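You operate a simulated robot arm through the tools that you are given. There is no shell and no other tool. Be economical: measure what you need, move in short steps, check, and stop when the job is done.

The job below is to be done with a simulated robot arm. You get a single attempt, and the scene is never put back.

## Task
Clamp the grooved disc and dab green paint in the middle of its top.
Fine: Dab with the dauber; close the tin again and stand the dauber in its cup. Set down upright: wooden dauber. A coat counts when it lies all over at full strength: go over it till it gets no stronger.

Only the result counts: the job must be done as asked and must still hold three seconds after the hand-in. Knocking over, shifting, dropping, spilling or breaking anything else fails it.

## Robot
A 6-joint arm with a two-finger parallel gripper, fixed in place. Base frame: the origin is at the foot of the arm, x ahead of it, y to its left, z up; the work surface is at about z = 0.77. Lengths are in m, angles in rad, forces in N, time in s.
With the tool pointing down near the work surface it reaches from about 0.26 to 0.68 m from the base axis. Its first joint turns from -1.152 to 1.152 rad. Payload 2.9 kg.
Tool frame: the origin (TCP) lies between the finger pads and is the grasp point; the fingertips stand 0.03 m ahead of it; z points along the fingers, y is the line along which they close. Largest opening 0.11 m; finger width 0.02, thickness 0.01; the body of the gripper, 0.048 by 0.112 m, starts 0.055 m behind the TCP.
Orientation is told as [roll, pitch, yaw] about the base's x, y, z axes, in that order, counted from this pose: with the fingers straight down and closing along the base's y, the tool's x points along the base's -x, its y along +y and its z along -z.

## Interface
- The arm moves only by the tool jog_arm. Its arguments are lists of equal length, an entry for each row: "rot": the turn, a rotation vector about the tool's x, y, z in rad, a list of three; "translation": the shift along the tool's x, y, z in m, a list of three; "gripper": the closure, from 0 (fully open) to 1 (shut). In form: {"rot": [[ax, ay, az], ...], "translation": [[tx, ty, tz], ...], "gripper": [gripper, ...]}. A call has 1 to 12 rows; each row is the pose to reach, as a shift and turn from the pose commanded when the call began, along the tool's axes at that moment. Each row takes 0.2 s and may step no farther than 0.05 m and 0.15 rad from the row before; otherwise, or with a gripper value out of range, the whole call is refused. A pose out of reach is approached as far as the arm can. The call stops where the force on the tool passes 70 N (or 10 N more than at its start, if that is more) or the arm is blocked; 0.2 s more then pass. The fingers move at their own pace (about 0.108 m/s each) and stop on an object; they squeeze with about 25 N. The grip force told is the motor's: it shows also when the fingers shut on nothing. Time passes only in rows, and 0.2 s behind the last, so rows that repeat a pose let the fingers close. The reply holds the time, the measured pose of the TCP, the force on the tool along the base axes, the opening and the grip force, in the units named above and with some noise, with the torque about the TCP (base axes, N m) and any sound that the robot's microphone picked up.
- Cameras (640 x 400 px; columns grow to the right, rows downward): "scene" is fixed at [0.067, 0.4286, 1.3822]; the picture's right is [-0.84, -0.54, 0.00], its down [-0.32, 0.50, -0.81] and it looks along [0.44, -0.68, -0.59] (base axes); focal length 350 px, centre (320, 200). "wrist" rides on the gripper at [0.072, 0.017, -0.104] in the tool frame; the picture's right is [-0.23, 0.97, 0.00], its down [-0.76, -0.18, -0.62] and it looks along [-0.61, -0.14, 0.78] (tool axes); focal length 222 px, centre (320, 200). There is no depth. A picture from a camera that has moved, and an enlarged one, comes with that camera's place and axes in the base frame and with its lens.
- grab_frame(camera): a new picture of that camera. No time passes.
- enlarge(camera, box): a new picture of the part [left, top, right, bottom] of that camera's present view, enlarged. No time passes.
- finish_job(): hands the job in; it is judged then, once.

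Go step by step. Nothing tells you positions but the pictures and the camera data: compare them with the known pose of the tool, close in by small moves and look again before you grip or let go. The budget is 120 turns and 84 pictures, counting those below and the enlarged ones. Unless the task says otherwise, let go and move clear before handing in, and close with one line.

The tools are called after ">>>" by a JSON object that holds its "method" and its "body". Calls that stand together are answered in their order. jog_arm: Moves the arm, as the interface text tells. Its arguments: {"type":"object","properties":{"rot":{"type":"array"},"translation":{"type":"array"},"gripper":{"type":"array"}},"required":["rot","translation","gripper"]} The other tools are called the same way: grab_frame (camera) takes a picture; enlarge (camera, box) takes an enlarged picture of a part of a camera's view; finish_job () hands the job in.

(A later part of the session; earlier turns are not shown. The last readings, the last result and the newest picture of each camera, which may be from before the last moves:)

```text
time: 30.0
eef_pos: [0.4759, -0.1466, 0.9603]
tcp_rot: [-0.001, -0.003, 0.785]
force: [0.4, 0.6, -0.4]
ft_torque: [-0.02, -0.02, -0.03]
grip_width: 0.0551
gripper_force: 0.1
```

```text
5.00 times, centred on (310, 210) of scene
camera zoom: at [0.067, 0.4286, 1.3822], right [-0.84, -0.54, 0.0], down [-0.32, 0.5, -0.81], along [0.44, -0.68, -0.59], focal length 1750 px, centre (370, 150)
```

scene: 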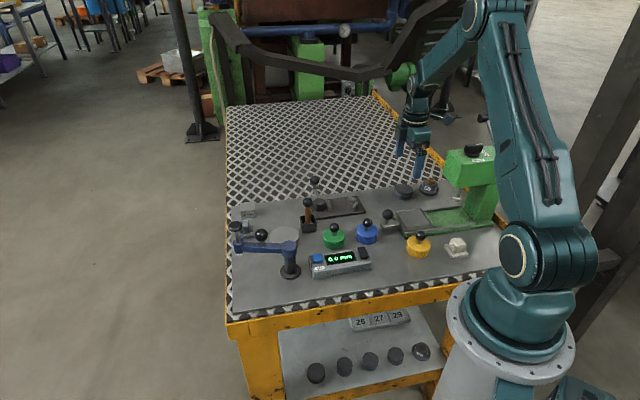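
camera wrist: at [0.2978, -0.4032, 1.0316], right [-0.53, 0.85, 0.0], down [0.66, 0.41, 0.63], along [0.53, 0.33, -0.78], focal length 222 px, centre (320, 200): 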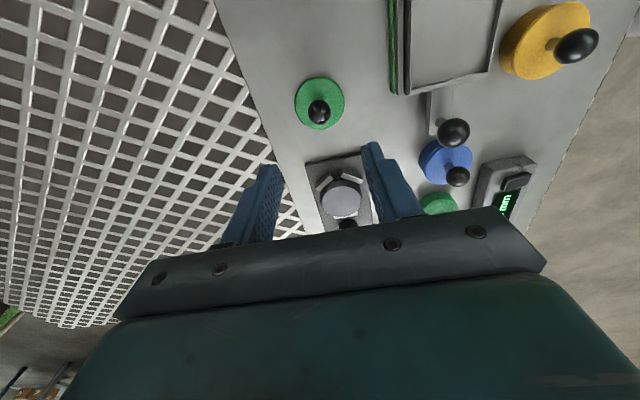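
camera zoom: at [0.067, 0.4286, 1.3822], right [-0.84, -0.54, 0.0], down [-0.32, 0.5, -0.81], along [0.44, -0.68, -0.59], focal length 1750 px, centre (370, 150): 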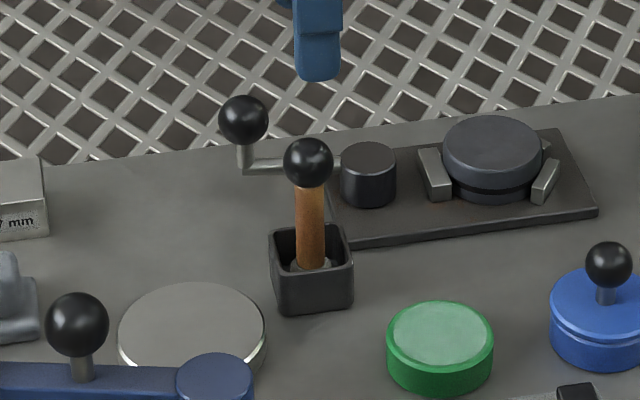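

Ball within 2 mm of the tool axis. Descending and gripping the dauber.

>>> {"method": "jog_arm", "body": {"rot": [[0, 0, 0], [0, 0, 0], [0, 0, 0], [0, 0, 0], [0, 0, 0], [0, 0, 0]], "translation": [[0, -0.0015, 0.045], [0, -0.0015, 0.09], [0, -0.0015, 0.103], [0, -0.0015, 0.103], [0, -0.0015, 0.103], [0, -0.0015, 0.103]], "gripper": [0.5, 0.5, 0.5, 1, 1, 1]}}

>>> {"method": "jog_arm", "body": {"rot": [[0, 0, 0], [0, 0, 0], [0, 0, 0]], "translation": [[0, 0, -0.01], [0, 0, -0.05], [0, 0, -0.09]], "gripper": [1, 1, 1]}}

>>> {"method": "enlarge", "body": {"camera": "scene", "box": [270, 140, 370, 240]}}

>>> {"method": "grab_frame", "body": {"camera": "wrist"}}

```text
time: 31.4
eef_pos: [0.4768, -0.146, 0.8545]
tcp_rot: [-0.002, -0.003, 0.784]
force: [0.3, -0.2, 0.2]
ft_torque: [-0.01, 0.0, -0.02]
grip_width: 0.0242
gripper_force: 24.8
```

```text
time: 32.2
eef_pos: [0.4776, -0.1466, 0.9446]
tcp_rot: [-0.001, -0.004, 0.784]
force: [-0.1, 0.1, -0.3]
ft_torque: [0.03, 0.02, 0.01]
grip_width: 0.0241
gripper_force: 24.8
```

```text
4.00 times, centred on (320, 190) of scene
camera zoom: at [0.067, 0.4286, 1.3822], right [-0.84, -0.54, 0.0], down [-0.32, 0.5, -0.81], along [0.44, -0.68, -0.59], focal length 1400 px, centre (320, 240)
```

zoom: 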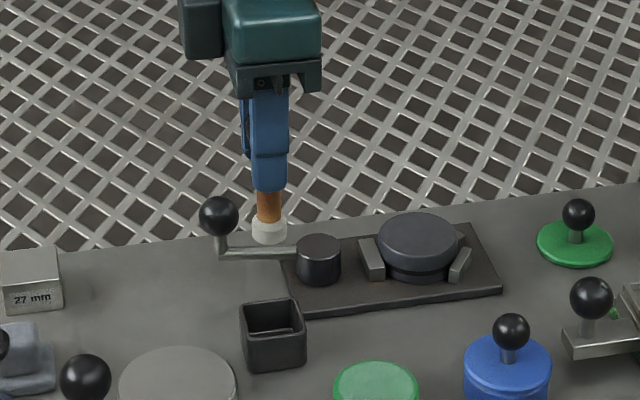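

```text
42 pictures are left
camera wrist: at [0.4158, -0.1849, 1.0466], right [-0.53, 0.85, 0.0], down [0.66, 0.41, 0.63], along [0.53, 0.33, -0.78], focal length 222 px, centre (320, 200)
```

wrist: 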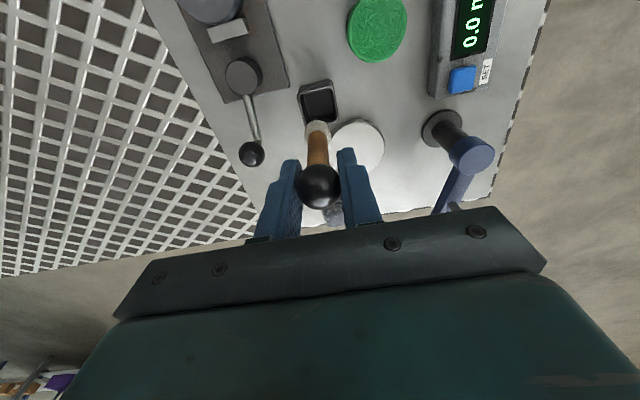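

Dauber is out, with a felt tip about 76 mm below the TCP. Moving over the open tin.

>>> {"method": "jog_arm", "body": {"rot": [[0, 0, 0], [0, 0, 0], [0, 0, 0], [0, 0, 0]], "translation": [[0.027, 0.0324, 0], [0.0537, 0.0648, 0], [0.0537, 0.0648, 0.04], [0.0537, 0.0648, 0.065]], "gripper": [1, 1, 1, 1]}}

>>> {"method": "enlarge", "body": {"camera": "scene", "box": [300, 190, 380, 250]}}

>>> {"method": "enlarge", "body": {"camera": "wrist", "box": [240, 60, 400, 220]}}

```text
time: 33.2
eef_pos: [0.3936, -0.1406, 0.8804]
tcp_rot: [0.0, -0.003, 0.786]
force: [-0.2, -0.4, 0.2]
ft_torque: [0.01, 0.03, -0.02]
grip_width: 0.0245
gripper_force: 25.5
```

```text
6.67 times, centred on (340, 220) of scene
camera zoom: at [0.067, 0.4286, 1.3822], right [-0.84, -0.54, 0.0], down [-0.32, 0.5, -0.81], along [0.44, -0.68, -0.59], focal length 2333 px, centre (187, 67)
```

zoom: 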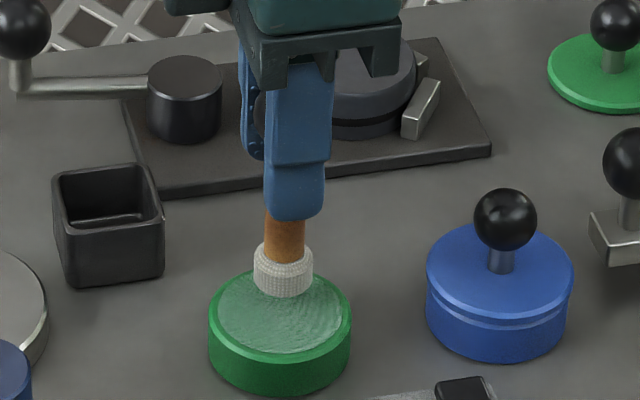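

```text
2.50 times, centred on (320, 140) of wrist
camera zoom: at [0.3314, -0.1785, 0.9818], right [-0.53, 0.85, 0.0], down [0.66, 0.41, 0.63], along [0.53, 0.33, -0.78], focal length 555 px, centre (320, 350)
```

zoom: 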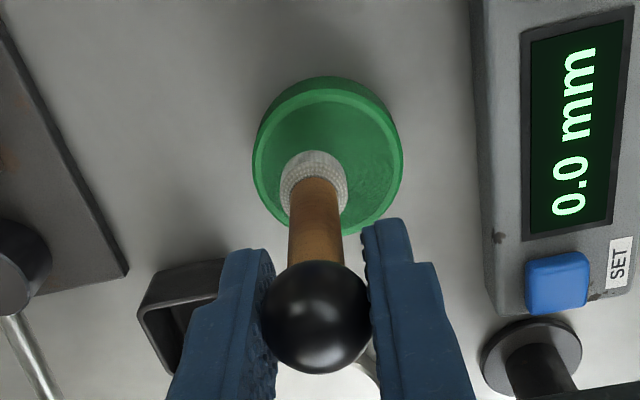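

Aligned over the paint. Dipping gently.

>>> {"method": "jog_arm", "body": {"rot": [[0, 0, 0], [0, 0, 0], [0, 0, 0], [0, 0, 0]], "translation": [[0, 0.0015, 0.01], [0, 0.0015, 0.016], [0, 0.0015, 0.02], [0, 0.0015, 0.02]], "gripper": [1, 1, 1, 1]}}

>>> {"method": "enlarge", "body": {"camera": "scene", "box": [310, 205, 360, 245]}}

```text
time: 34.2
eef_pos: [0.3933, -0.1396, 0.8602]
tcp_rot: [-0.003, -0.004, 0.785]
force: [1.7, 0.1, 20.4]
ft_torque: [0.07, -0.1, 0.0]
grip_width: 0.0241
gripper_force: 24.9
```

```text
10.00 times, centred on (335, 225) of scene
camera zoom: at [0.0668, 0.4287, 1.3821], right [-0.84, -0.54, 0.0], down [-0.32, 0.5, -0.81], along [0.44, -0.68, -0.59], focal length 3499 px, centre (170, -50)
```

zoom: 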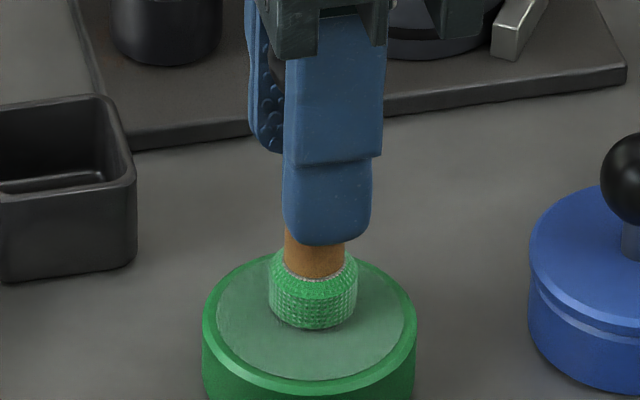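

The felt is green now, contact force 20 N. Lifting.

>>> {"method": "jog_arm", "body": {"rot": [[0, 0, 0], [0, 0, 0], [0, 0, 0]], "translation": [[0, 0, -0.01], [0, 0, -0.04], [0, 0, -0.07]], "gripper": [1, 1, 1]}}

>>> {"method": "enlarge", "body": {"camera": "scene", "box": [290, 160, 390, 240]}}

>>> {"method": "grab_frame", "body": {"camera": "wrist"}}

```text
time: 35.0
eef_pos: [0.391, -0.1402, 0.9312]
tcp_rot: [-0.003, -0.004, 0.786]
force: [-1.0, -0.1, -0.3]
ft_torque: [-0.01, 0.0, -0.02]
grip_width: 0.0244
gripper_force: 25.2
```

```text
5.00 times, centred on (340, 200) of scene
camera zoom: at [0.067, 0.4286, 1.3822], right [-0.84, -0.54, 0.0], down [-0.32, 0.5, -0.81], along [0.44, -0.68, -0.59], focal length 1750 px, centre (220, 200)
```

zoom: 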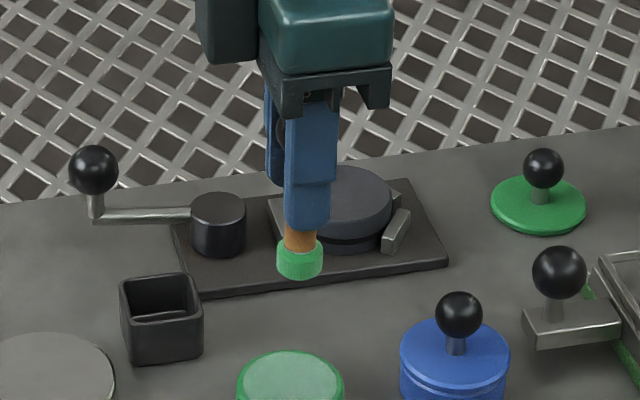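

```text
37 pictures are left
camera wrist: at [0.3292, -0.1779, 1.0333], right [-0.53, 0.85, 0.0], down [0.66, 0.41, 0.63], along [0.53, 0.33, -0.78], focal length 222 px, centre (320, 200)
```

wrist: 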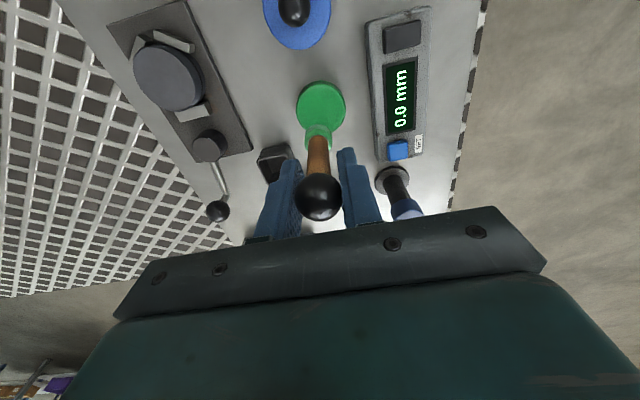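

Felt loaded. Now locating the clamped disc precisely.

>>> {"method": "enlarge", "body": {"camera": "wrist", "box": [100, 0, 240, 130]}}

>>> {"method": "enlarge", "body": {"camera": "scene", "box": [330, 180, 390, 220]}}

```text
3.08 times, centred on (170, 65) of wrist
camera zoom: at [0.3292, -0.1779, 1.0333], right [-0.53, 0.85, 0.0], down [0.66, 0.41, 0.63], along [0.53, 0.33, -0.78], focal length 684 px, centre (782, 615)
```

zoom: 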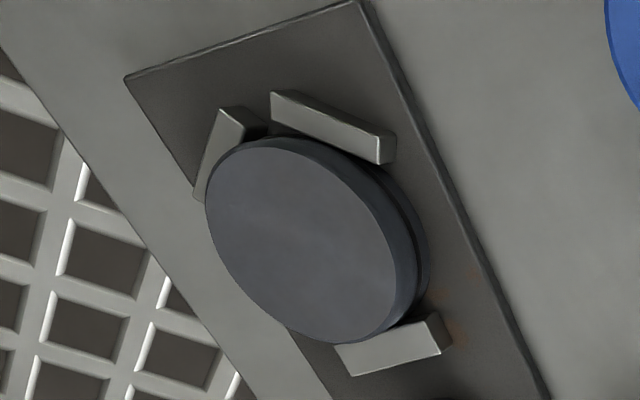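

```text
10.00 times, centred on (360, 200) of scene
camera zoom: at [0.067, 0.4286, 1.3822], right [-0.84, -0.54, 0.0], down [-0.32, 0.5, -0.81], along [0.44, -0.68, -0.59], focal length 3499 px, centre (-80, 200)
```

zoom: 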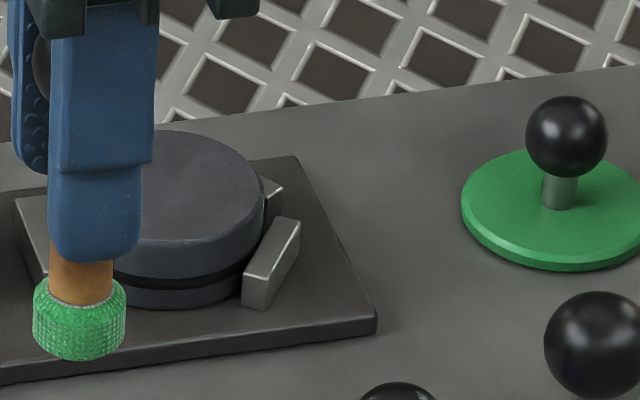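

Disc top centre at about (0.4415,-0.280), z≈0.80. Moving the dauber above it.

>>> {"method": "jog_arm", "body": {"rot": [[0, 0, 0], [0, 0, 0], [0, 0, 0], [0, 0, 0], [0, 0, 0]], "translation": [[0.0157, -0.0336, 0], [0.0315, -0.0672, 0], [0.0472, -0.1008, 0], [0.0629, -0.1344, 0], [0.0629, -0.1344, 0.035]], "gripper": [1, 1, 1, 1, 1]}}

>>> {"method": "enlarge", "body": {"camera": "scene", "box": [310, 160, 390, 220]}}

>>> {"method": "enlarge", "body": {"camera": "wrist", "box": [240, 60, 400, 220]}}

```text
time: 36.2
eef_pos: [0.444, -0.2805, 0.8947]
tcp_rot: [-0.003, -0.003, 0.785]
force: [0.8, 0.4, -0.2]
ft_torque: [-0.02, 0.03, -0.01]
grip_width: 0.0242
gripper_force: 24.7
```

```text
6.67 times, centred on (350, 190) of scene
camera zoom: at [0.067, 0.4286, 1.3822], right [-0.84, -0.54, 0.0], down [-0.32, 0.5, -0.81], along [0.44, -0.68, -0.59], focal length 2333 px, centre (120, 267)
```

zoom: 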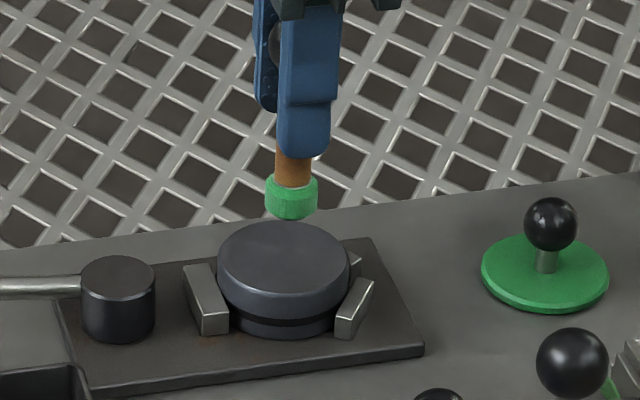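

```text
2.50 times, centred on (320, 140) of wrist
camera zoom: at [0.3804, -0.3192, 0.9965], right [-0.53, 0.85, 0.0], down [0.66, 0.41, 0.63], along [0.53, 0.33, -0.78], focal length 555 px, centre (320, 350)
```

zoom: 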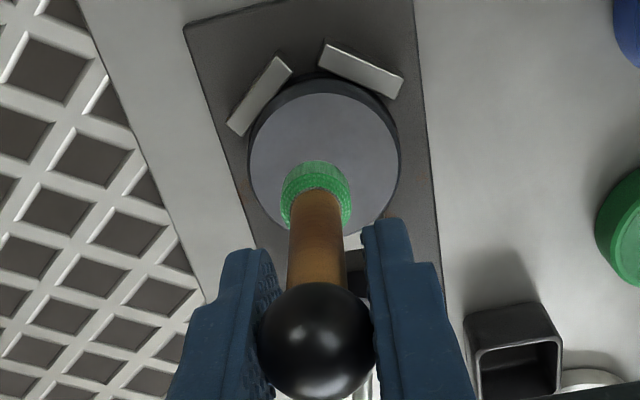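

Nearly centred. Small correction, then dab down gently.

>>> {"method": "jog_arm", "body": {"rot": [[0, 0, 0], [0, 0, 0], [0, 0, 0], [0, 0, 0]], "translation": [[-0.0018, 0.0012, 0.009], [-0.0018, 0.0012, 0.014], [-0.0018, 0.0012, 0.018], [-0.0018, 0.0012, 0.021]], "gripper": [1, 1, 1, 1]}}

>>> {"method": "enlarge", "body": {"camera": "scene", "box": [325, 175, 385, 215]}}

```text
time: 37.2
eef_pos: [0.4433, -0.2759, 0.874]
tcp_rot: [-0.002, -0.004, 0.785]
force: [0.1, 0.0, -0.5]
ft_torque: [0.04, -0.07, 0.02]
grip_width: 0.0241
gripper_force: 25.5
```

```text
10.00 times, centred on (355, 195) of scene
camera zoom: at [0.067, 0.4286, 1.3822], right [-0.84, -0.54, 0.0], down [-0.32, 0.5, -0.81], along [0.44, -0.68, -0.59], focal length 3499 px, centre (-30, 250)
```

zoom: 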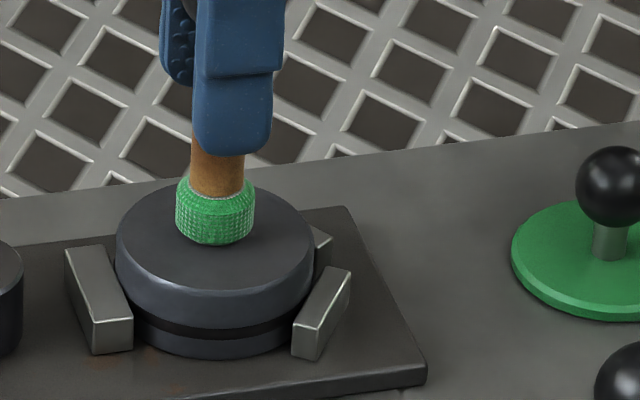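

Well centred; continuing down to contact.

>>> {"method": "jog_arm", "body": {"rot": [[0, 0, 0], [0, 0, 0], [0, 0, 0], [0, 0, 0]], "translation": [[0, 0, 0.002], [0, 0, 0.004], [0, 0, 0.005], [0, 0, 0.005]], "gripper": [1, 1, 1, 1]}}

>>> {"method": "enlarge", "body": {"camera": "scene", "box": [325, 175, 385, 215]}}

```text
time: 38.2
eef_pos: [0.443, -0.2774, 0.8701]
tcp_rot: [-0.007, -0.007, 0.785]
force: [-0.3, -0.5, 21.6]
ft_torque: [-0.02, 0.02, 0.01]
grip_width: 0.0241
gripper_force: 25.3
```

```text
10.00 times, centred on (355, 195) of scene
camera zoom: at [0.0667, 0.4288, 1.3821], right [-0.84, -0.54, 0.0], down [-0.32, 0.5, -0.81], along [0.44, -0.68, -0.59], focal length 3499 px, centre (-30, 250)
```

zoom: 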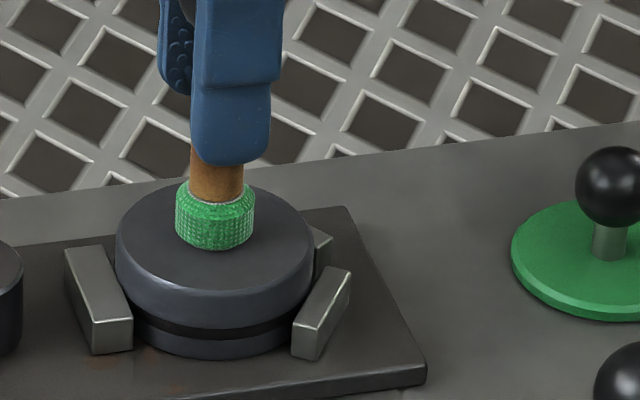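

Contact at about 20 N. Lifting to inspect the mark.

>>> {"method": "jog_arm", "body": {"rot": [[0, 0, 0], [0, 0, 0]], "translation": [[0, 0, -0.01], [0, 0, -0.045]], "gripper": [1, 1]}}

>>> {"method": "enlarge", "body": {"camera": "scene", "box": [325, 175, 385, 215]}}

```text
time: 38.8
eef_pos: [0.4435, -0.2777, 0.9145]
tcp_rot: [0.001, -0.004, 0.786]
force: [-1.1, 0.1, -0.6]
ft_torque: [0.03, -0.02, 0.03]
grip_width: 0.0242
gripper_force: 24.5
```

```text
10.00 times, centred on (355, 195) of scene
camera zoom: at [0.067, 0.4286, 1.3822], right [-0.84, -0.54, 0.0], down [-0.32, 0.5, -0.81], along [0.44, -0.68, -0.59], focal length 3499 px, centre (-30, 250)
```

zoom: 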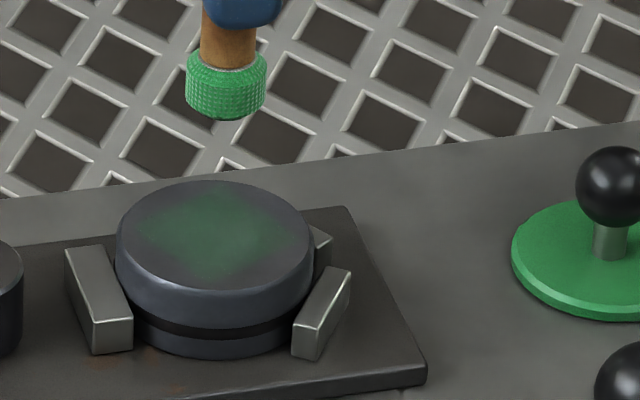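

A faint, centred coat appeared. Going over it several more times.

>>> {"method": "jog_arm", "body": {"rot": [[0, 0, 0], [0, 0, 0], [0, 0, 0], [0, 0, 0], [0, 0, 0], [0, 0, 0], [0, 0, 0], [0, 0, 0]], "translation": [[0, 0, 0.03], [0, 0, 0.045], [0, 0, 0.045], [0, 0, 0.03], [0, 0, 0.045], [0, 0, 0.045], [0, 0, 0.03], [0, 0, 0]], "gripper": [1, 1, 1, 1, 1, 1, 1, 1]}}

>>> {"method": "enlarge", "body": {"camera": "scene", "box": [325, 175, 385, 215]}}

```text
time: 40.6
eef_pos: [0.443, -0.2766, 0.9142]
tcp_rot: [-0.001, -0.004, 0.786]
force: [-0.1, -0.8, -0.4]
ft_torque: [0.02, -0.01, 0.01]
grip_width: 0.0238
gripper_force: 25.1
```

```text
10.00 times, centred on (355, 195) of scene
camera zoom: at [0.067, 0.4286, 1.3822], right [-0.84, -0.54, 0.0], down [-0.32, 0.5, -0.81], along [0.44, -0.68, -0.59], focal length 3499 px, centre (-30, 250)
```

zoom: 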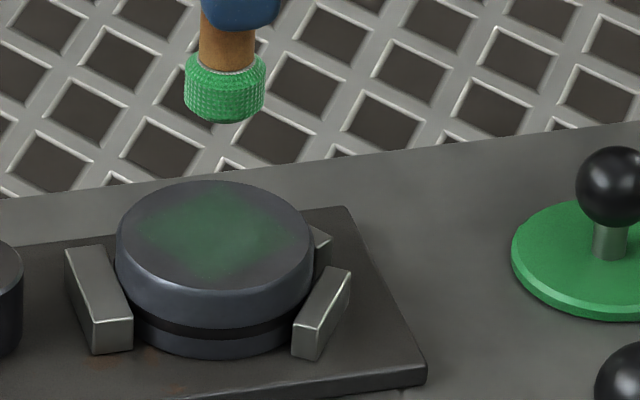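

Little change; I'll press longer to see whether it gets stronger.

>>> {"method": "jog_arm", "body": {"rot": [[0, 0, 0], [0, 0, 0], [0, 0, 0], [0, 0, 0], [0, 0, 0], [0, 0, 0], [0, 0, 0]], "translation": [[0, 0, 0.03], [0, 0, 0.045], [0, 0, 0.046], [0, 0, 0.046], [0, 0, 0.046], [0, 0, 0.046], [0, 0, 0.046]], "gripper": [1, 1, 1, 1, 1, 1, 1]}}

>>> {"method": "jog_arm", "body": {"rot": [[0, 0, 0], [0, 0, 0]], "translation": [[0, 0, -0.01], [0, 0, -0.046]], "gripper": [1, 1]}}

>>> {"method": "enlarge", "body": {"camera": "scene", "box": [325, 175, 385, 215]}}

```text
time: 42.2
eef_pos: [0.4431, -0.2783, 0.8681]
tcp_rot: [-0.002, -0.005, 0.785]
force: [1.0, 0.2, 20.9]
ft_torque: [-0.01, -0.01, 0.03]
grip_width: 0.0242
gripper_force: 25.2
```

```text
time: 42.8
eef_pos: [0.4427, -0.2772, 0.9133]
tcp_rot: [0.0, -0.005, 0.785]
force: [-0.1, 0.1, -0.3]
ft_torque: [0.0, -0.01, -0.03]
grip_width: 0.024
gripper_force: 24.7
```

```text
10.00 times, centred on (355, 195) of scene
camera zoom: at [0.067, 0.4286, 1.3822], right [-0.84, -0.54, 0.0], down [-0.32, 0.5, -0.81], along [0.44, -0.68, -0.59], focal length 3499 px, centre (-30, 250)
```

zoom: 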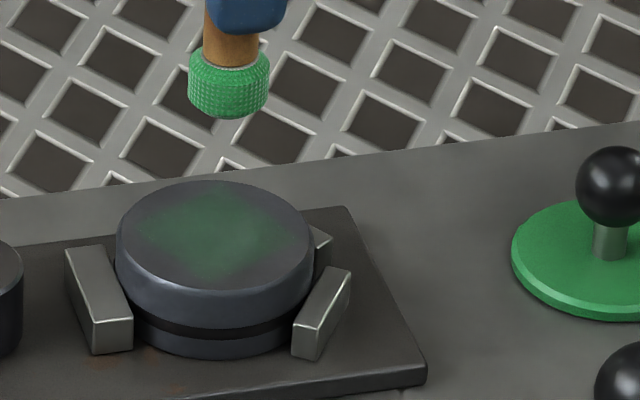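

No change without re-dipping, so the dip's paint is spent per coat. Re-dipping.

>>> {"method": "jog_arm", "body": {"rot": [[0, 0, 0], [0, 0, 0], [0, 0, 0], [0, 0, 0], [0, 0, 0], [0, 0, 0], [0, 0, 0], [0, 0, 0], [0, 0, 0], [0, 0, 0]], "translation": [[-0.0153, 0.0333, 0], [-0.0306, 0.0666, 0], [-0.0458, 0.1, 0], [-0.0611, 0.1332, 0], [-0.0611, 0.1332, 0.03], [-0.0611, 0.1332, 0.048], [-0.0611, 0.1332, 0.053], [-0.0611, 0.1332, 0.053], [-0.0611, 0.1332, 0.035], [-0.0611, 0.1332, 0]], "gripper": [1, 1, 1, 1, 1, 1, 1, 1, 1, 1]}}

>>> {"method": "jog_arm", "body": {"rot": [[0, 0, 0], [0, 0, 0], [0, 0, 0], [0, 0, 0], [0, 0, 0], [0, 0, 0], [0, 0, 0], [0, 0, 0], [0, 0, 0], [0, 0, 0]], "translation": [[0.0153, -0.0333, 0], [0.0306, -0.0666, 0], [0.0458, -0.1, 0], [0.0611, -0.1332, 0], [0.0611, -0.1332, 0.03], [0.0611, -0.1332, 0.043], [0.0611, -0.1332, 0.046], [0.0611, -0.1332, 0.046], [0.0611, -0.1332, 0.03], [0.0611, -0.1332, 0.0]], "gripper": [1, 1, 1, 1, 1, 1, 1, 1, 1, 1]}}

>>> {"method": "enlarge", "body": {"camera": "scene", "box": [325, 175, 385, 215]}}

```text
time: 45.0
eef_pos: [0.392, -0.1402, 0.9148]
tcp_rot: [0.0, -0.004, 0.786]
force: [0.0, 0.1, 0.1]
ft_torque: [0.0, -0.01, 0.0]
grip_width: 0.024
gripper_force: 24.5
```

```text
time: 47.2
eef_pos: [0.4412, -0.2761, 0.9157]
tcp_rot: [-0.002, -0.003, 0.785]
force: [0.4, 0.1, -0.3]
ft_torque: [0.01, 0.0, -0.03]
grip_width: 0.0239
gripper_force: 25.7
```

```text
10.00 times, centred on (355, 195) of scene
camera zoom: at [0.067, 0.4286, 1.3822], right [-0.84, -0.54, 0.0], down [-0.32, 0.5, -0.81], along [0.44, -0.68, -0.59], focal length 3499 px, centre (-30, 250)
```

zoom: 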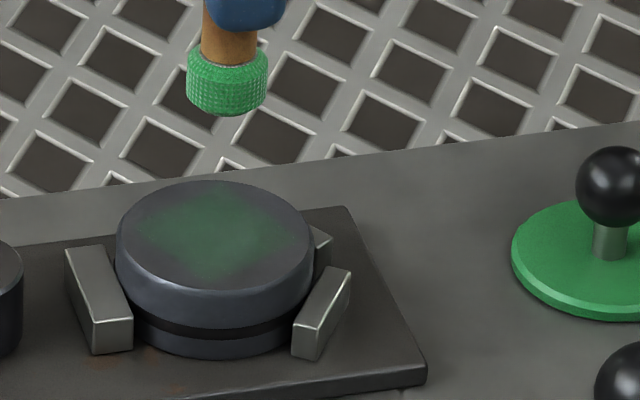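

No clear change. I'll press again with a reading of the force, including a slight 2 mm rub.

>>> {"method": "jog_arm", "body": {"rot": [[0, 0, 0], [0, 0, 0], [0, 0, 0], [0, 0, 0], [0, 0, 0], [0, 0, 0], [0, 0, 0], [0, 0, 0], [0, 0, 0]], "translation": [[0, 0, 0.03], [0, 0, 0.044], [0, 0, 0.046], [0.002, 0, 0.046], [0, 0.002, 0.046], [-0.002, 0, 0.046], [0, -0.002, 0.046], [0, 0, 0.046], [0, 0, 0.046]], "gripper": [1, 1, 1, 1, 1, 1, 1, 1, 1]}}

>>> {"method": "jog_arm", "body": {"rot": [[0, 0, 0], [0, 0, 0]], "translation": [[0, 0, -0.01], [0, 0, -0.046]], "gripper": [1, 1]}}

>>> {"method": "enlarge", "body": {"camera": "scene", "box": [340, 185, 370, 210]}}

```text
time: 49.2
eef_pos: [0.4439, -0.2762, 0.8686]
tcp_rot: [-0.001, -0.002, 0.786]
force: [0.4, 0.1, 0.0]
ft_torque: [0.01, -0.01, 0.0]
grip_width: 0.0244
gripper_force: 25.2
```

```text
time: 49.8
eef_pos: [0.4452, -0.2756, 0.9149]
tcp_rot: [-0.001, -0.003, 0.784]
force: [-0.9, -0.4, 0.0]
ft_torque: [-0.01, 0.01, -0.02]
grip_width: 0.0244
gripper_force: 25.1
```

```text
16.00 times, centred on (355, 198) of scene
camera zoom: at [0.067, 0.4286, 1.3822], right [-0.84, -0.54, 0.0], down [-0.32, 0.5, -0.81], along [0.44, -0.68, -0.59], focal length 5598 px, centre (-240, 240)
```

zoom: 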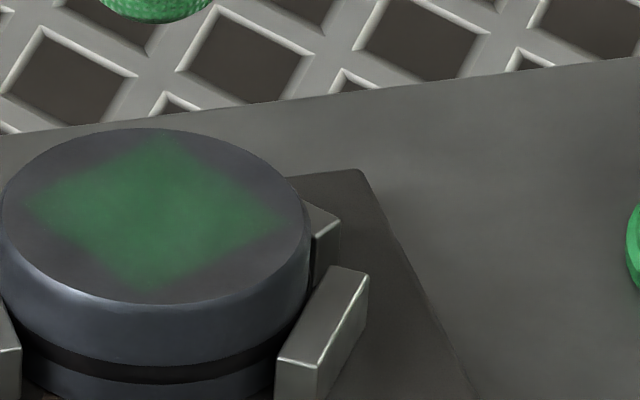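

No press force that time (dauber slid up slightly), yet the coat grew stronger. Pressing 3 mm deeper.

>>> {"method": "jog_arm", "body": {"rot": [[0, 0, 0], [0, 0, 0], [0, 0, 0], [0, 0, 0], [0, 0, 0], [0, 0, 0]], "translation": [[0, 0, 0.03], [0, 0, 0.046], [0, 0, 0.048], [0, 0, 0.049], [0, 0, 0.049], [0, 0, 0.049]], "gripper": [1, 1, 1, 1, 1, 1]}}

>>> {"method": "jog_arm", "body": {"rot": [[0, 0, 0], [0, 0, 0]], "translation": [[0, 0, -0.01], [0, 0, -0.049]], "gripper": [1, 1]}}

>>> {"method": "enlarge", "body": {"camera": "scene", "box": [340, 185, 370, 210]}}

```text
time: 51.2
eef_pos: [0.4448, -0.2767, 0.8663]
tcp_rot: [-0.005, -0.006, 0.785]
force: [0.4, -0.2, 23.1]
ft_torque: [-0.05, 0.04, 0.02]
grip_width: 0.0244
gripper_force: 25.3
```

```text
time: 51.8
eef_pos: [0.444, -0.2771, 0.9125]
tcp_rot: [0.002, -0.002, 0.786]
force: [-0.1, -0.3, -0.7]
ft_torque: [0.0, -0.02, 0.01]
grip_width: 0.024
gripper_force: 25.0
```

```text
16.00 times, centred on (355, 198) of scene
camera zoom: at [0.067, 0.4286, 1.3822], right [-0.84, -0.54, 0.0], down [-0.32, 0.5, -0.81], along [0.44, -0.68, -0.59], focal length 5598 px, centre (-240, 240)
```

zoom: 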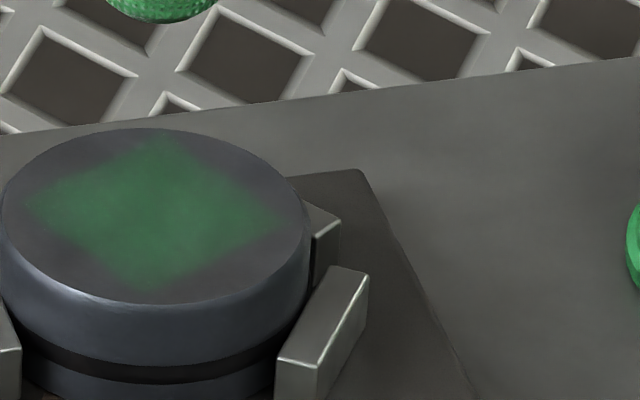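

Re-dipping (3 mm deeper to compensate slip) and dabbing again, to compare at the same zoom.

>>> {"method": "jog_arm", "body": {"rot": [[0, 0, 0], [0, 0, 0], [0, 0, 0], [0, 0, 0], [0, 0, 0], [0, 0, 0], [0, 0, 0], [0, 0, 0]], "translation": [[-0.0153, 0.0333, 0], [-0.0306, 0.0666, 0], [-0.0458, 0.1, 0], [-0.0611, 0.1332, 0], [-0.0611, 0.1332, 0.03], [-0.0611, 0.1332, 0.05], [-0.0611, 0.1332, 0.056], [-0.0611, 0.1332, 0.056]], "gripper": [1, 1, 1, 1, 1, 1, 1, 1]}}

>>> {"method": "jog_arm", "body": {"rot": [[0, 0, 0], [0, 0, 0], [0, 0, 0], [0, 0, 0], [0, 0, 0], [0, 0, 0], [0, 0, 0], [0, 0, 0], [0, 0, 0], [0, 0, 0]], "translation": [[0, 0, -0.02], [0, 0, -0.056], [0.0153, -0.0333, -0.056], [0.0306, -0.0666, -0.056], [0.0458, -0.1, -0.056], [0.0611, -0.1332, -0.056], [0.0611, -0.1332, -0.026], [0.0611, -0.1332, -0.01], [0.0611, -0.1332, -0.007], [0.0611, -0.1332, -0.007]], "gripper": [1, 1, 1, 1, 1, 1, 1, 1, 1, 1]}}

>>> {"method": "jog_arm", "body": {"rot": [[0, 0, 0], [0, 0, 0]], "translation": [[0, 0, -0.01], [0, 0, -0.049]], "gripper": [1, 1]}}

>>> {"method": "enlarge", "body": {"camera": "scene", "box": [340, 185, 370, 210]}}

```text
time: 53.6
eef_pos: [0.3939, -0.1404, 0.8585]
tcp_rot: [-0.002, -0.002, 0.785]
force: [0.2, -0.3, -0.6]
ft_torque: [-0.01, -0.01, -0.03]
grip_width: 0.0242
gripper_force: 25.1
```

```text
time: 55.8
eef_pos: [0.443, -0.2791, 0.8663]
tcp_rot: [-0.005, -0.003, 0.784]
force: [-1.2, -1.9, 6.5]
ft_torque: [-0.06, 0.09, 0.0]
grip_width: 0.0243
gripper_force: 24.6
```

```text
time: 56.4
eef_pos: [0.4442, -0.278, 0.9137]
tcp_rot: [-0.001, -0.003, 0.784]
force: [0.2, 0.0, 0.1]
ft_torque: [0.02, 0.02, 0.04]
grip_width: 0.0243
gripper_force: 25.2
```

```text
16.00 times, centred on (355, 198) of scene
camera zoom: at [0.067, 0.4286, 1.3822], right [-0.84, -0.54, 0.0], down [-0.32, 0.5, -0.81], along [0.44, -0.68, -0.59], focal length 5598 px, centre (-240, 240)
```

zoom: 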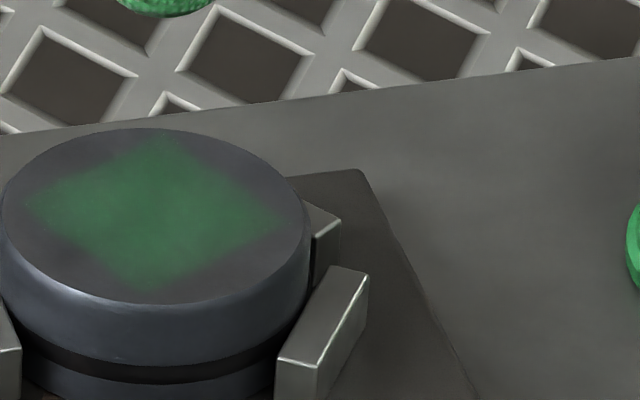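

It seems unchanged from the previous one. I'll compare with the earlier zoom to know whether it strengthened since the first dab.

>>> {"method": "enlarge", "body": {"camera": "scene", "box": [325, 175, 385, 215]}}

>>> {"method": "enlarge", "body": {"camera": "wrist", "box": [270, 60, 370, 160]}}

```text
10.00 times, centred on (355, 195) of scene
camera zoom: at [0.067, 0.4286, 1.3822], right [-0.84, -0.54, 0.0], down [-0.32, 0.5, -0.81], along [0.44, -0.68, -0.59], focal length 3499 px, centre (-30, 250)
```

zoom: 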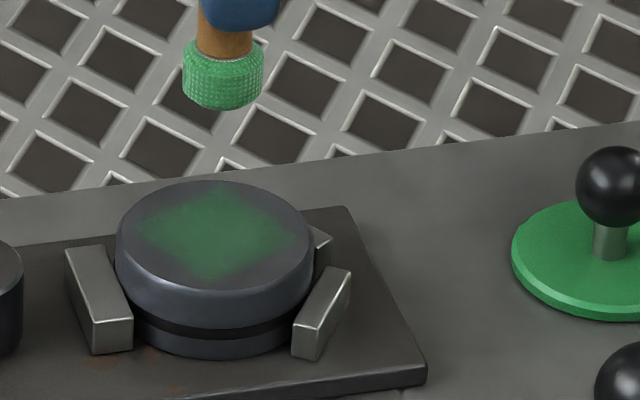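

```text
4.00 times, centred on (320, 110) of wrist
camera zoom: at [0.3814, -0.3165, 1.0156], right [-0.53, 0.85, 0.0], down [0.66, 0.41, 0.63], along [0.53, 0.33, -0.78], focal length 888 px, centre (320, 560)
```

zoom: 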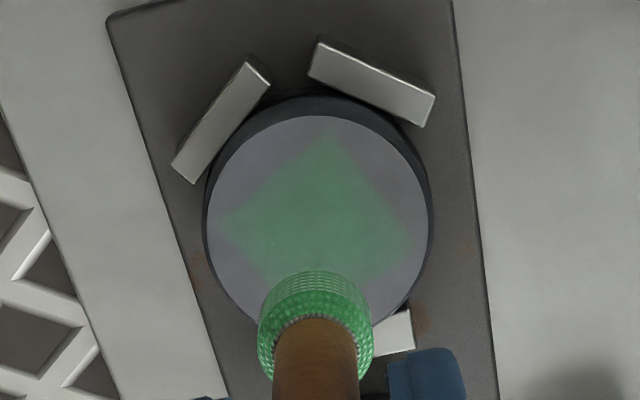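

The coat has clearly strengthened since then. I'll re-dip and dab several times, comparing at this zoom.

>>> {"method": "jog_arm", "body": {"rot": [[0, 0, 0], [0, 0, 0], [0, 0, 0], [0, 0, 0], [0, 0, 0], [0, 0, 0], [0, 0, 0], [0, 0, 0]], "translation": [[-0.0153, 0.0333, 0], [-0.0306, 0.0666, 0], [-0.0458, 0.1, 0], [-0.0611, 0.1332, 0], [-0.0611, 0.1332, 0.03], [-0.0611, 0.1332, 0.053], [-0.0611, 0.1332, 0.058], [-0.0611, 0.1332, 0.058]], "gripper": [1, 1, 1, 1, 1, 1, 1, 1]}}

>>> {"method": "jog_arm", "body": {"rot": [[0, 0, 0], [0, 0, 0], [0, 0, 0], [0, 0, 0], [0, 0, 0], [0, 0, 0], [0, 0, 0], [0, 0, 0], [0, 0, 0], [0, 0, 0], [0, 0, 0], [0, 0, 0]], "translation": [[0, 0, -0.02], [0, 0, -0.058], [0.0153, -0.0333, -0.058], [0.0306, -0.0666, -0.058], [0.0458, -0.1, -0.058], [0.0611, -0.1332, -0.058], [0.0611, -0.1332, -0.028], [0.0611, -0.1332, -0.011], [0.0611, -0.1332, -0.008], [0.0611, -0.1332, -0.02], [0.0611, -0.1332, -0.008], [0.0611, -0.1332, -0.008]], "gripper": [1, 1, 1, 1, 1, 1, 1, 1, 1, 1, 1, 1]}}

>>> {"method": "jog_arm", "body": {"rot": [[0, 0, 0], [0, 0, 0], [0, 0, 0], [0, 0, 0], [0, 0, 0], [0, 0, 0], [0, 0, 0]], "translation": [[0, 0, -0.01], [0, 0, 0], [0, 0, 0], [0, 0, -0.01], [0, 0, 0], [0, 0, -0.01], [0, 0, -0.05]], "gripper": [1, 1, 1, 1, 1, 1, 1]}}

>>> {"method": "enlarge", "body": {"camera": "scene", "box": [325, 175, 385, 215]}}

```text
time: 58.2
eef_pos: [0.3929, -0.1385, 0.8564]
tcp_rot: [-0.003, -0.002, 0.787]
force: [0.2, -0.7, 0.9]
ft_torque: [-0.02, 0.01, -0.02]
grip_width: 0.0241
gripper_force: 24.9
```

```text
time: 60.8
eef_pos: [0.4461, -0.278, 0.8668]
tcp_rot: [-0.005, -0.005, 0.785]
force: [-2.3, 0.1, 14.2]
ft_torque: [0.06, 0.13, 0.06]
grip_width: 0.0242
gripper_force: 25.4
```

```text
time: 62.4
eef_pos: [0.4422, -0.2806, 0.914]
tcp_rot: [-0.003, -0.003, 0.785]
force: [-1.1, -0.4, -0.2]
ft_torque: [-0.01, -0.03, -0.04]
grip_width: 0.024
gripper_force: 25.3
```

```text
10.00 times, centred on (355, 195) of scene
camera zoom: at [0.067, 0.4286, 1.3822], right [-0.84, -0.54, 0.0], down [-0.32, 0.5, -0.81], along [0.44, -0.68, -0.59], focal length 3499 px, centre (-30, 250)
```

zoom: 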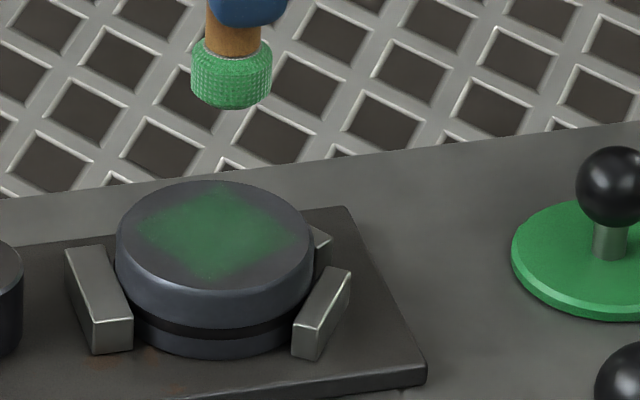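

Level roughly the same, but the earlier rub changed it, suggesting coverage matters. I'll dip firmly and dab in a small 4 mm cross pattern.

>>> {"method": "jog_arm", "body": {"rot": [[0, 0, 0], [0, 0, 0], [0, 0, 0], [0, 0, 0], [0, 0, 0], [0, 0, 0], [0, 0, 0], [0, 0, 0]], "translation": [[-0.0153, 0.0333, 0], [-0.0306, 0.0666, 0], [-0.0458, 0.1, 0], [-0.0611, 0.1332, 0], [-0.0611, 0.1332, 0.03], [-0.0611, 0.1332, 0.056], [-0.0611, 0.1332, 0.061], [-0.0611, 0.1332, 0.061]], "gripper": [1, 1, 1, 1, 1, 1, 1, 1]}}

>>> {"method": "jog_arm", "body": {"rot": [[0, 0, 0], [0, 0, 0], [0, 0, 0], [0, 0, 0], [0, 0, 0], [0, 0, 0]], "translation": [[0, 0, -0.02], [0, 0, -0.061], [0.0153, -0.0333, -0.061], [0.0306, -0.0666, -0.061], [0.0458, -0.1, -0.061], [0.0611, -0.1332, -0.061]], "gripper": [1, 1, 1, 1, 1, 1]}}

>>> {"method": "jog_arm", "body": {"rot": [[0, 0, 0], [0, 0, 0], [0, 0, 0], [0, 0, 0], [0, 0, 0], [0, 0, 0], [0, 0, 0], [0, 0, 0], [0, 0, 0], [0, 0, 0], [0, 0, 0], [0, 0, 0]], "translation": [[0, 0, 0.03], [0, 0, 0.048], [0, 0, 0.0505], [0.004, 0, 0.044], [0.004, 0, 0.0505], [-0.004, 0, 0.044], [-0.004, 0, 0.0505], [0, 0.004, 0.044], [0, 0.004, 0.0505], [0, -0.004, 0.044], [0, -0.004, 0.0505], [0, -0.004, 0.0505]], "gripper": [1, 1, 1, 1, 1, 1, 1, 1, 1, 1, 1, 1]}}

>>> {"method": "jog_arm", "body": {"rot": [[0, 0, 0], [0, 0, 0]], "translation": [[0, 0, -0.01], [0, 0.004, -0.0505]], "gripper": [1, 1]}}

>>> {"method": "enlarge", "body": {"camera": "scene", "box": [325, 175, 385, 215]}}

```text
time: 64.2
eef_pos: [0.3943, -0.1407, 0.8537]
tcp_rot: [-0.004, -0.005, 0.785]
force: [-2.6, 0.8, 9.7]
ft_torque: [0.04, 0.09, 0.02]
grip_width: 0.0242
gripper_force: 26.0
```

```text
time: 65.6
eef_pos: [0.4424, -0.2781, 0.9154]
tcp_rot: [-0.001, -0.003, 0.785]
force: [-1.0, 0.6, -0.5]
ft_torque: [0.02, 0.0, 0.03]
grip_width: 0.0242
gripper_force: 24.8
```

```text
time: 68.2
eef_pos: [0.447, -0.2805, 0.8663]
tcp_rot: [-0.006, -0.006, 0.785]
force: [-2.2, 0.0, 19.6]
ft_torque: [-0.07, 0.09, -0.01]
grip_width: 0.0242
gripper_force: 25.1
```

```text
time: 68.8
eef_pos: [0.4429, -0.278, 0.9137]
tcp_rot: [0.001, -0.004, 0.785]
force: [-0.2, -0.1, 0.0]
ft_torque: [-0.01, -0.02, 0.0]
grip_width: 0.0242
gripper_force: 25.0
```

```text
10.00 times, centred on (355, 195) of scene
camera zoom: at [0.067, 0.4286, 1.3822], right [-0.84, -0.54, 0.0], down [-0.32, 0.5, -0.81], along [0.44, -0.68, -0.59], focal length 3499 px, centre (-30, 250)
```

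zoom: 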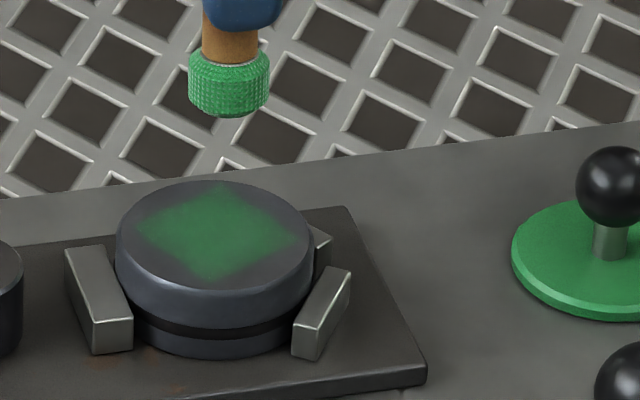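

Clearly stronger now. Repeating the pattern with slightly larger offsets, without re-dipping.

>>> {"method": "jog_arm", "body": {"rot": [[0, 0, 0], [0, 0, 0], [0, 0, 0], [0, 0, 0], [0, 0, 0], [0, 0, 0], [0, 0, 0], [0, 0, 0], [0, 0, 0], [0, 0, 0], [0, 0, 0], [0, 0, 0]], "translation": [[0, 0, 0.03], [0, 0, 0.047], [0.006, 0, 0.0505], [0.006, 0, 0.0505], [0, 0.006, 0.045], [0, 0.006, 0.0505], [0, 0.006, 0.0505], [-0.006, 0, 0.045], [-0.006, 0, 0.0505], [0, -0.006, 0.045], [0, -0.006, 0.0505], [0, -0.006, 0.0505]], "gripper": [1, 1, 1, 1, 1, 1, 1, 1, 1, 1, 1, 1]}}

>>> {"method": "jog_arm", "body": {"rot": [[0, 0, 0], [0, 0, 0]], "translation": [[0, 0, -0.01], [0, 0.006, -0.0495]], "gripper": [1, 1]}}

>>> {"method": "enlarge", "body": {"camera": "scene", "box": [325, 175, 385, 215]}}

```text
time: 71.4
eef_pos: [0.4476, -0.2823, 0.8657]
tcp_rot: [-0.007, -0.005, 0.784]
force: [-2.3, -1.0, 21.1]
ft_torque: [-0.18, 0.2, -0.01]
grip_width: 0.0243
gripper_force: 25.2
```

```text
time: 72.0
eef_pos: [0.4429, -0.2767, 0.9137]
tcp_rot: [-0.001, -0.002, 0.785]
force: [0.4, -1.2, 0.0]
ft_torque: [-0.04, -0.02, -0.02]
grip_width: 0.0242
gripper_force: 24.9
```

```text
10.00 times, centred on (355, 195) of scene
camera zoom: at [0.067, 0.4286, 1.3822], right [-0.84, -0.54, 0.0], down [-0.32, 0.5, -0.81], along [0.44, -0.68, -0.59], focal length 3499 px, centre (-30, 250)
```

zoom: 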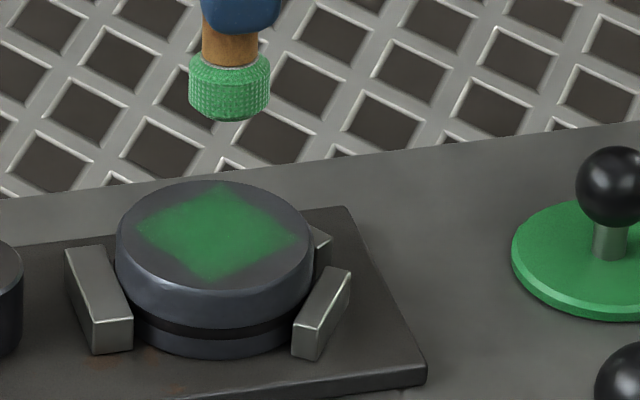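

Still getting stronger. One more round with a fresh dip.

>>> {"method": "jog_arm", "body": {"rot": [[0, 0, 0], [0, 0, 0], [0, 0, 0], [0, 0, 0], [0, 0, 0], [0, 0, 0], [0, 0, 0], [0, 0, 0]], "translation": [[-0.0153, 0.0333, 0], [-0.0306, 0.0666, 0], [-0.0458, 0.1, 0], [-0.0611, 0.1332, 0], [-0.0611, 0.1332, 0.03], [-0.0611, 0.1332, 0.056], [-0.0611, 0.1332, 0.061], [-0.0611, 0.1332, 0.061]], "gripper": [1, 1, 1, 1, 1, 1, 1, 1]}}

>>> {"method": "jog_arm", "body": {"rot": [[0, 0, 0], [0, 0, 0], [0, 0, 0], [0, 0, 0], [0, 0, 0], [0, 0, 0]], "translation": [[0, 0, -0.02], [0, 0, -0.061], [0.0153, -0.0333, -0.061], [0.0306, -0.0666, -0.061], [0.0458, -0.1, -0.061], [0.0611, -0.1332, -0.061]], "gripper": [1, 1, 1, 1, 1, 1]}}

>>> {"method": "jog_arm", "body": {"rot": [[0, 0, 0], [0, 0, 0], [0, 0, 0], [0, 0, 0], [0, 0, 0], [0, 0, 0], [0, 0, 0], [0, 0, 0], [0, 0, 0], [0, 0, 0], [0, 0, 0], [0, 0, 0]], "translation": [[0, 0, 0.03], [0, 0, 0.047], [0.008, 0, 0.0505], [0.008, 0, 0.0505], [0, 0.008, 0.045], [0, 0.008, 0.0505], [0, 0.008, 0.0505], [-0.008, 0, 0.045], [-0.008, 0, 0.0505], [0, -0.008, 0.045], [0, -0.008, 0.0505], [0, -0.008, 0.0505]], "gripper": [1, 1, 1, 1, 1, 1, 1, 1, 1, 1, 1, 1]}}

>>> {"method": "jog_arm", "body": {"rot": [[0, 0, 0], [0, 0, 0], [0, 0, 0], [0, 0, 0], [0, 0, 0]], "translation": [[0, 0.008, -0.006], [0, 0.008, 0], [0, 0.008, 0], [0, 0.008, -0.01], [0, 0.008, -0.0505]], "gripper": [1, 1, 1, 1, 1]}}

>>> {"method": "enlarge", "body": {"camera": "scene", "box": [325, 175, 385, 215]}}

```text
time: 73.8
eef_pos: [0.3928, -0.1425, 0.8536]
tcp_rot: [-0.005, -0.003, 0.784]
force: [-3.5, -0.7, 16.9]
ft_torque: [-0.15, 0.23, 0.01]
grip_width: 0.0243
gripper_force: 25.7
```

```text
time: 75.2
eef_pos: [0.4435, -0.2782, 0.9143]
tcp_rot: [-0.001, -0.003, 0.785]
force: [0.1, -0.2, 0.3]
ft_torque: [0.03, 0.0, 0.0]
grip_width: 0.0245
gripper_force: 25.1
```

```text
time: 77.8
eef_pos: [0.4505, -0.2834, 0.8644]
tcp_rot: [-0.006, -0.006, 0.785]
force: [-0.6, 1.6, 17.3]
ft_torque: [-0.03, 0.07, 0.0]
grip_width: 0.0244
gripper_force: 25.2
```

```text
time: 79.0
eef_pos: [0.4439, -0.2781, 0.9117]
tcp_rot: [-0.003, -0.003, 0.785]
force: [0.3, 0.7, -0.6]
ft_torque: [0.01, -0.02, 0.03]
grip_width: 0.0246
gripper_force: 25.1
```

```text
10.00 times, centred on (355, 195) of scene
camera zoom: at [0.067, 0.4286, 1.3822], right [-0.84, -0.54, 0.0], down [-0.32, 0.5, -0.81], along [0.44, -0.68, -0.59], focal length 3499 px, centre (-30, 250)
```

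zoom: 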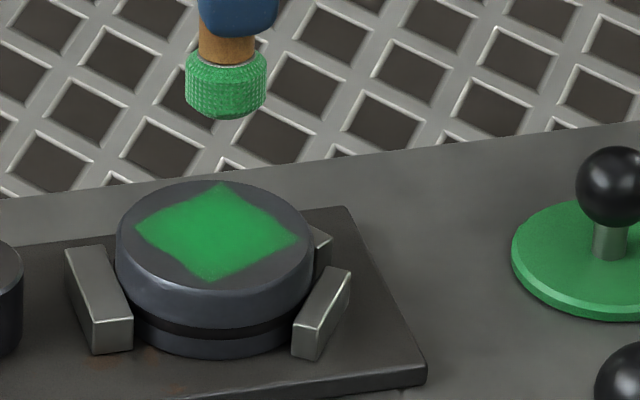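

Much stronger, near the lid's colour. One more round to check for saturation.

>>> {"method": "jog_arm", "body": {"rot": [[0, 0, 0], [0, 0, 0], [0, 0, 0], [0, 0, 0], [0, 0, 0], [0, 0, 0], [0, 0, 0], [0, 0, 0], [0, 0, 0], [0, 0, 0], [0, 0, 0], [0, 0, 0]], "translation": [[0, 0, 0.03], [0, 0, 0.047], [0.008, 0, 0.0505], [0.008, 0, 0.0505], [0, 0.008, 0.045], [0, 0.008, 0.0505], [0, 0.008, 0.0505], [-0.008, 0, 0.045], [-0.008, 0, 0.0505], [0, -0.008, 0.045], [0, -0.008, 0.0505], [0, -0.008, 0.0505]], "gripper": [1, 1, 1, 1, 1, 1, 1, 1, 1, 1, 1, 1]}}

>>> {"method": "jog_arm", "body": {"rot": [[0, 0, 0], [0, 0, 0], [0, 0, 0], [0, 0, 0], [0, 0, 0]], "translation": [[0, 0.008, -0.006], [0, 0.008, 0], [0, 0.008, 0], [0, 0.008, -0.01], [0, 0.008, -0.0505]], "gripper": [1, 1, 1, 1, 1]}}

>>> {"method": "enlarge", "body": {"camera": "scene", "box": [325, 175, 385, 215]}}

```text
time: 81.6
eef_pos: [0.4497, -0.2835, 0.8638]
tcp_rot: [-0.002, -0.003, 0.785]
force: [-1.4, 0.6, 11.8]
ft_torque: [0.05, 0.12, -0.04]
grip_width: 0.0245
gripper_force: 25.2
```

```text
time: 82.8
eef_pos: [0.4442, -0.2766, 0.9132]
tcp_rot: [-0.002, -0.004, 0.785]
force: [-0.6, 0.2, 0.0]
ft_torque: [0.0, 0.0, 0.02]
grip_width: 0.0245
gripper_force: 25.5
```

```text
10.00 times, centred on (355, 195) of scene
camera zoom: at [0.067, 0.4286, 1.3822], right [-0.84, -0.54, 0.0], down [-0.32, 0.5, -0.81], along [0.44, -0.68, -0.59], focal length 3499 px, centre (-30, 250)
```

zoom: 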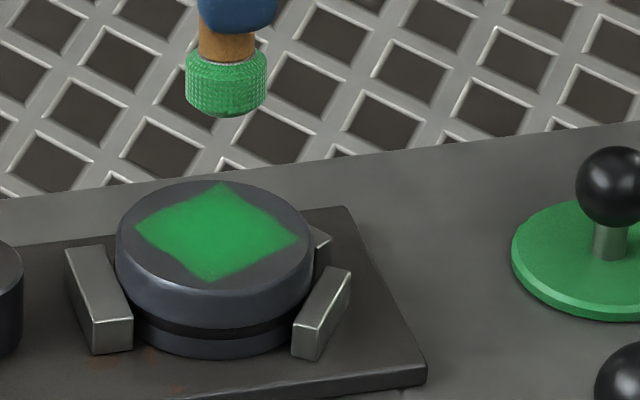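

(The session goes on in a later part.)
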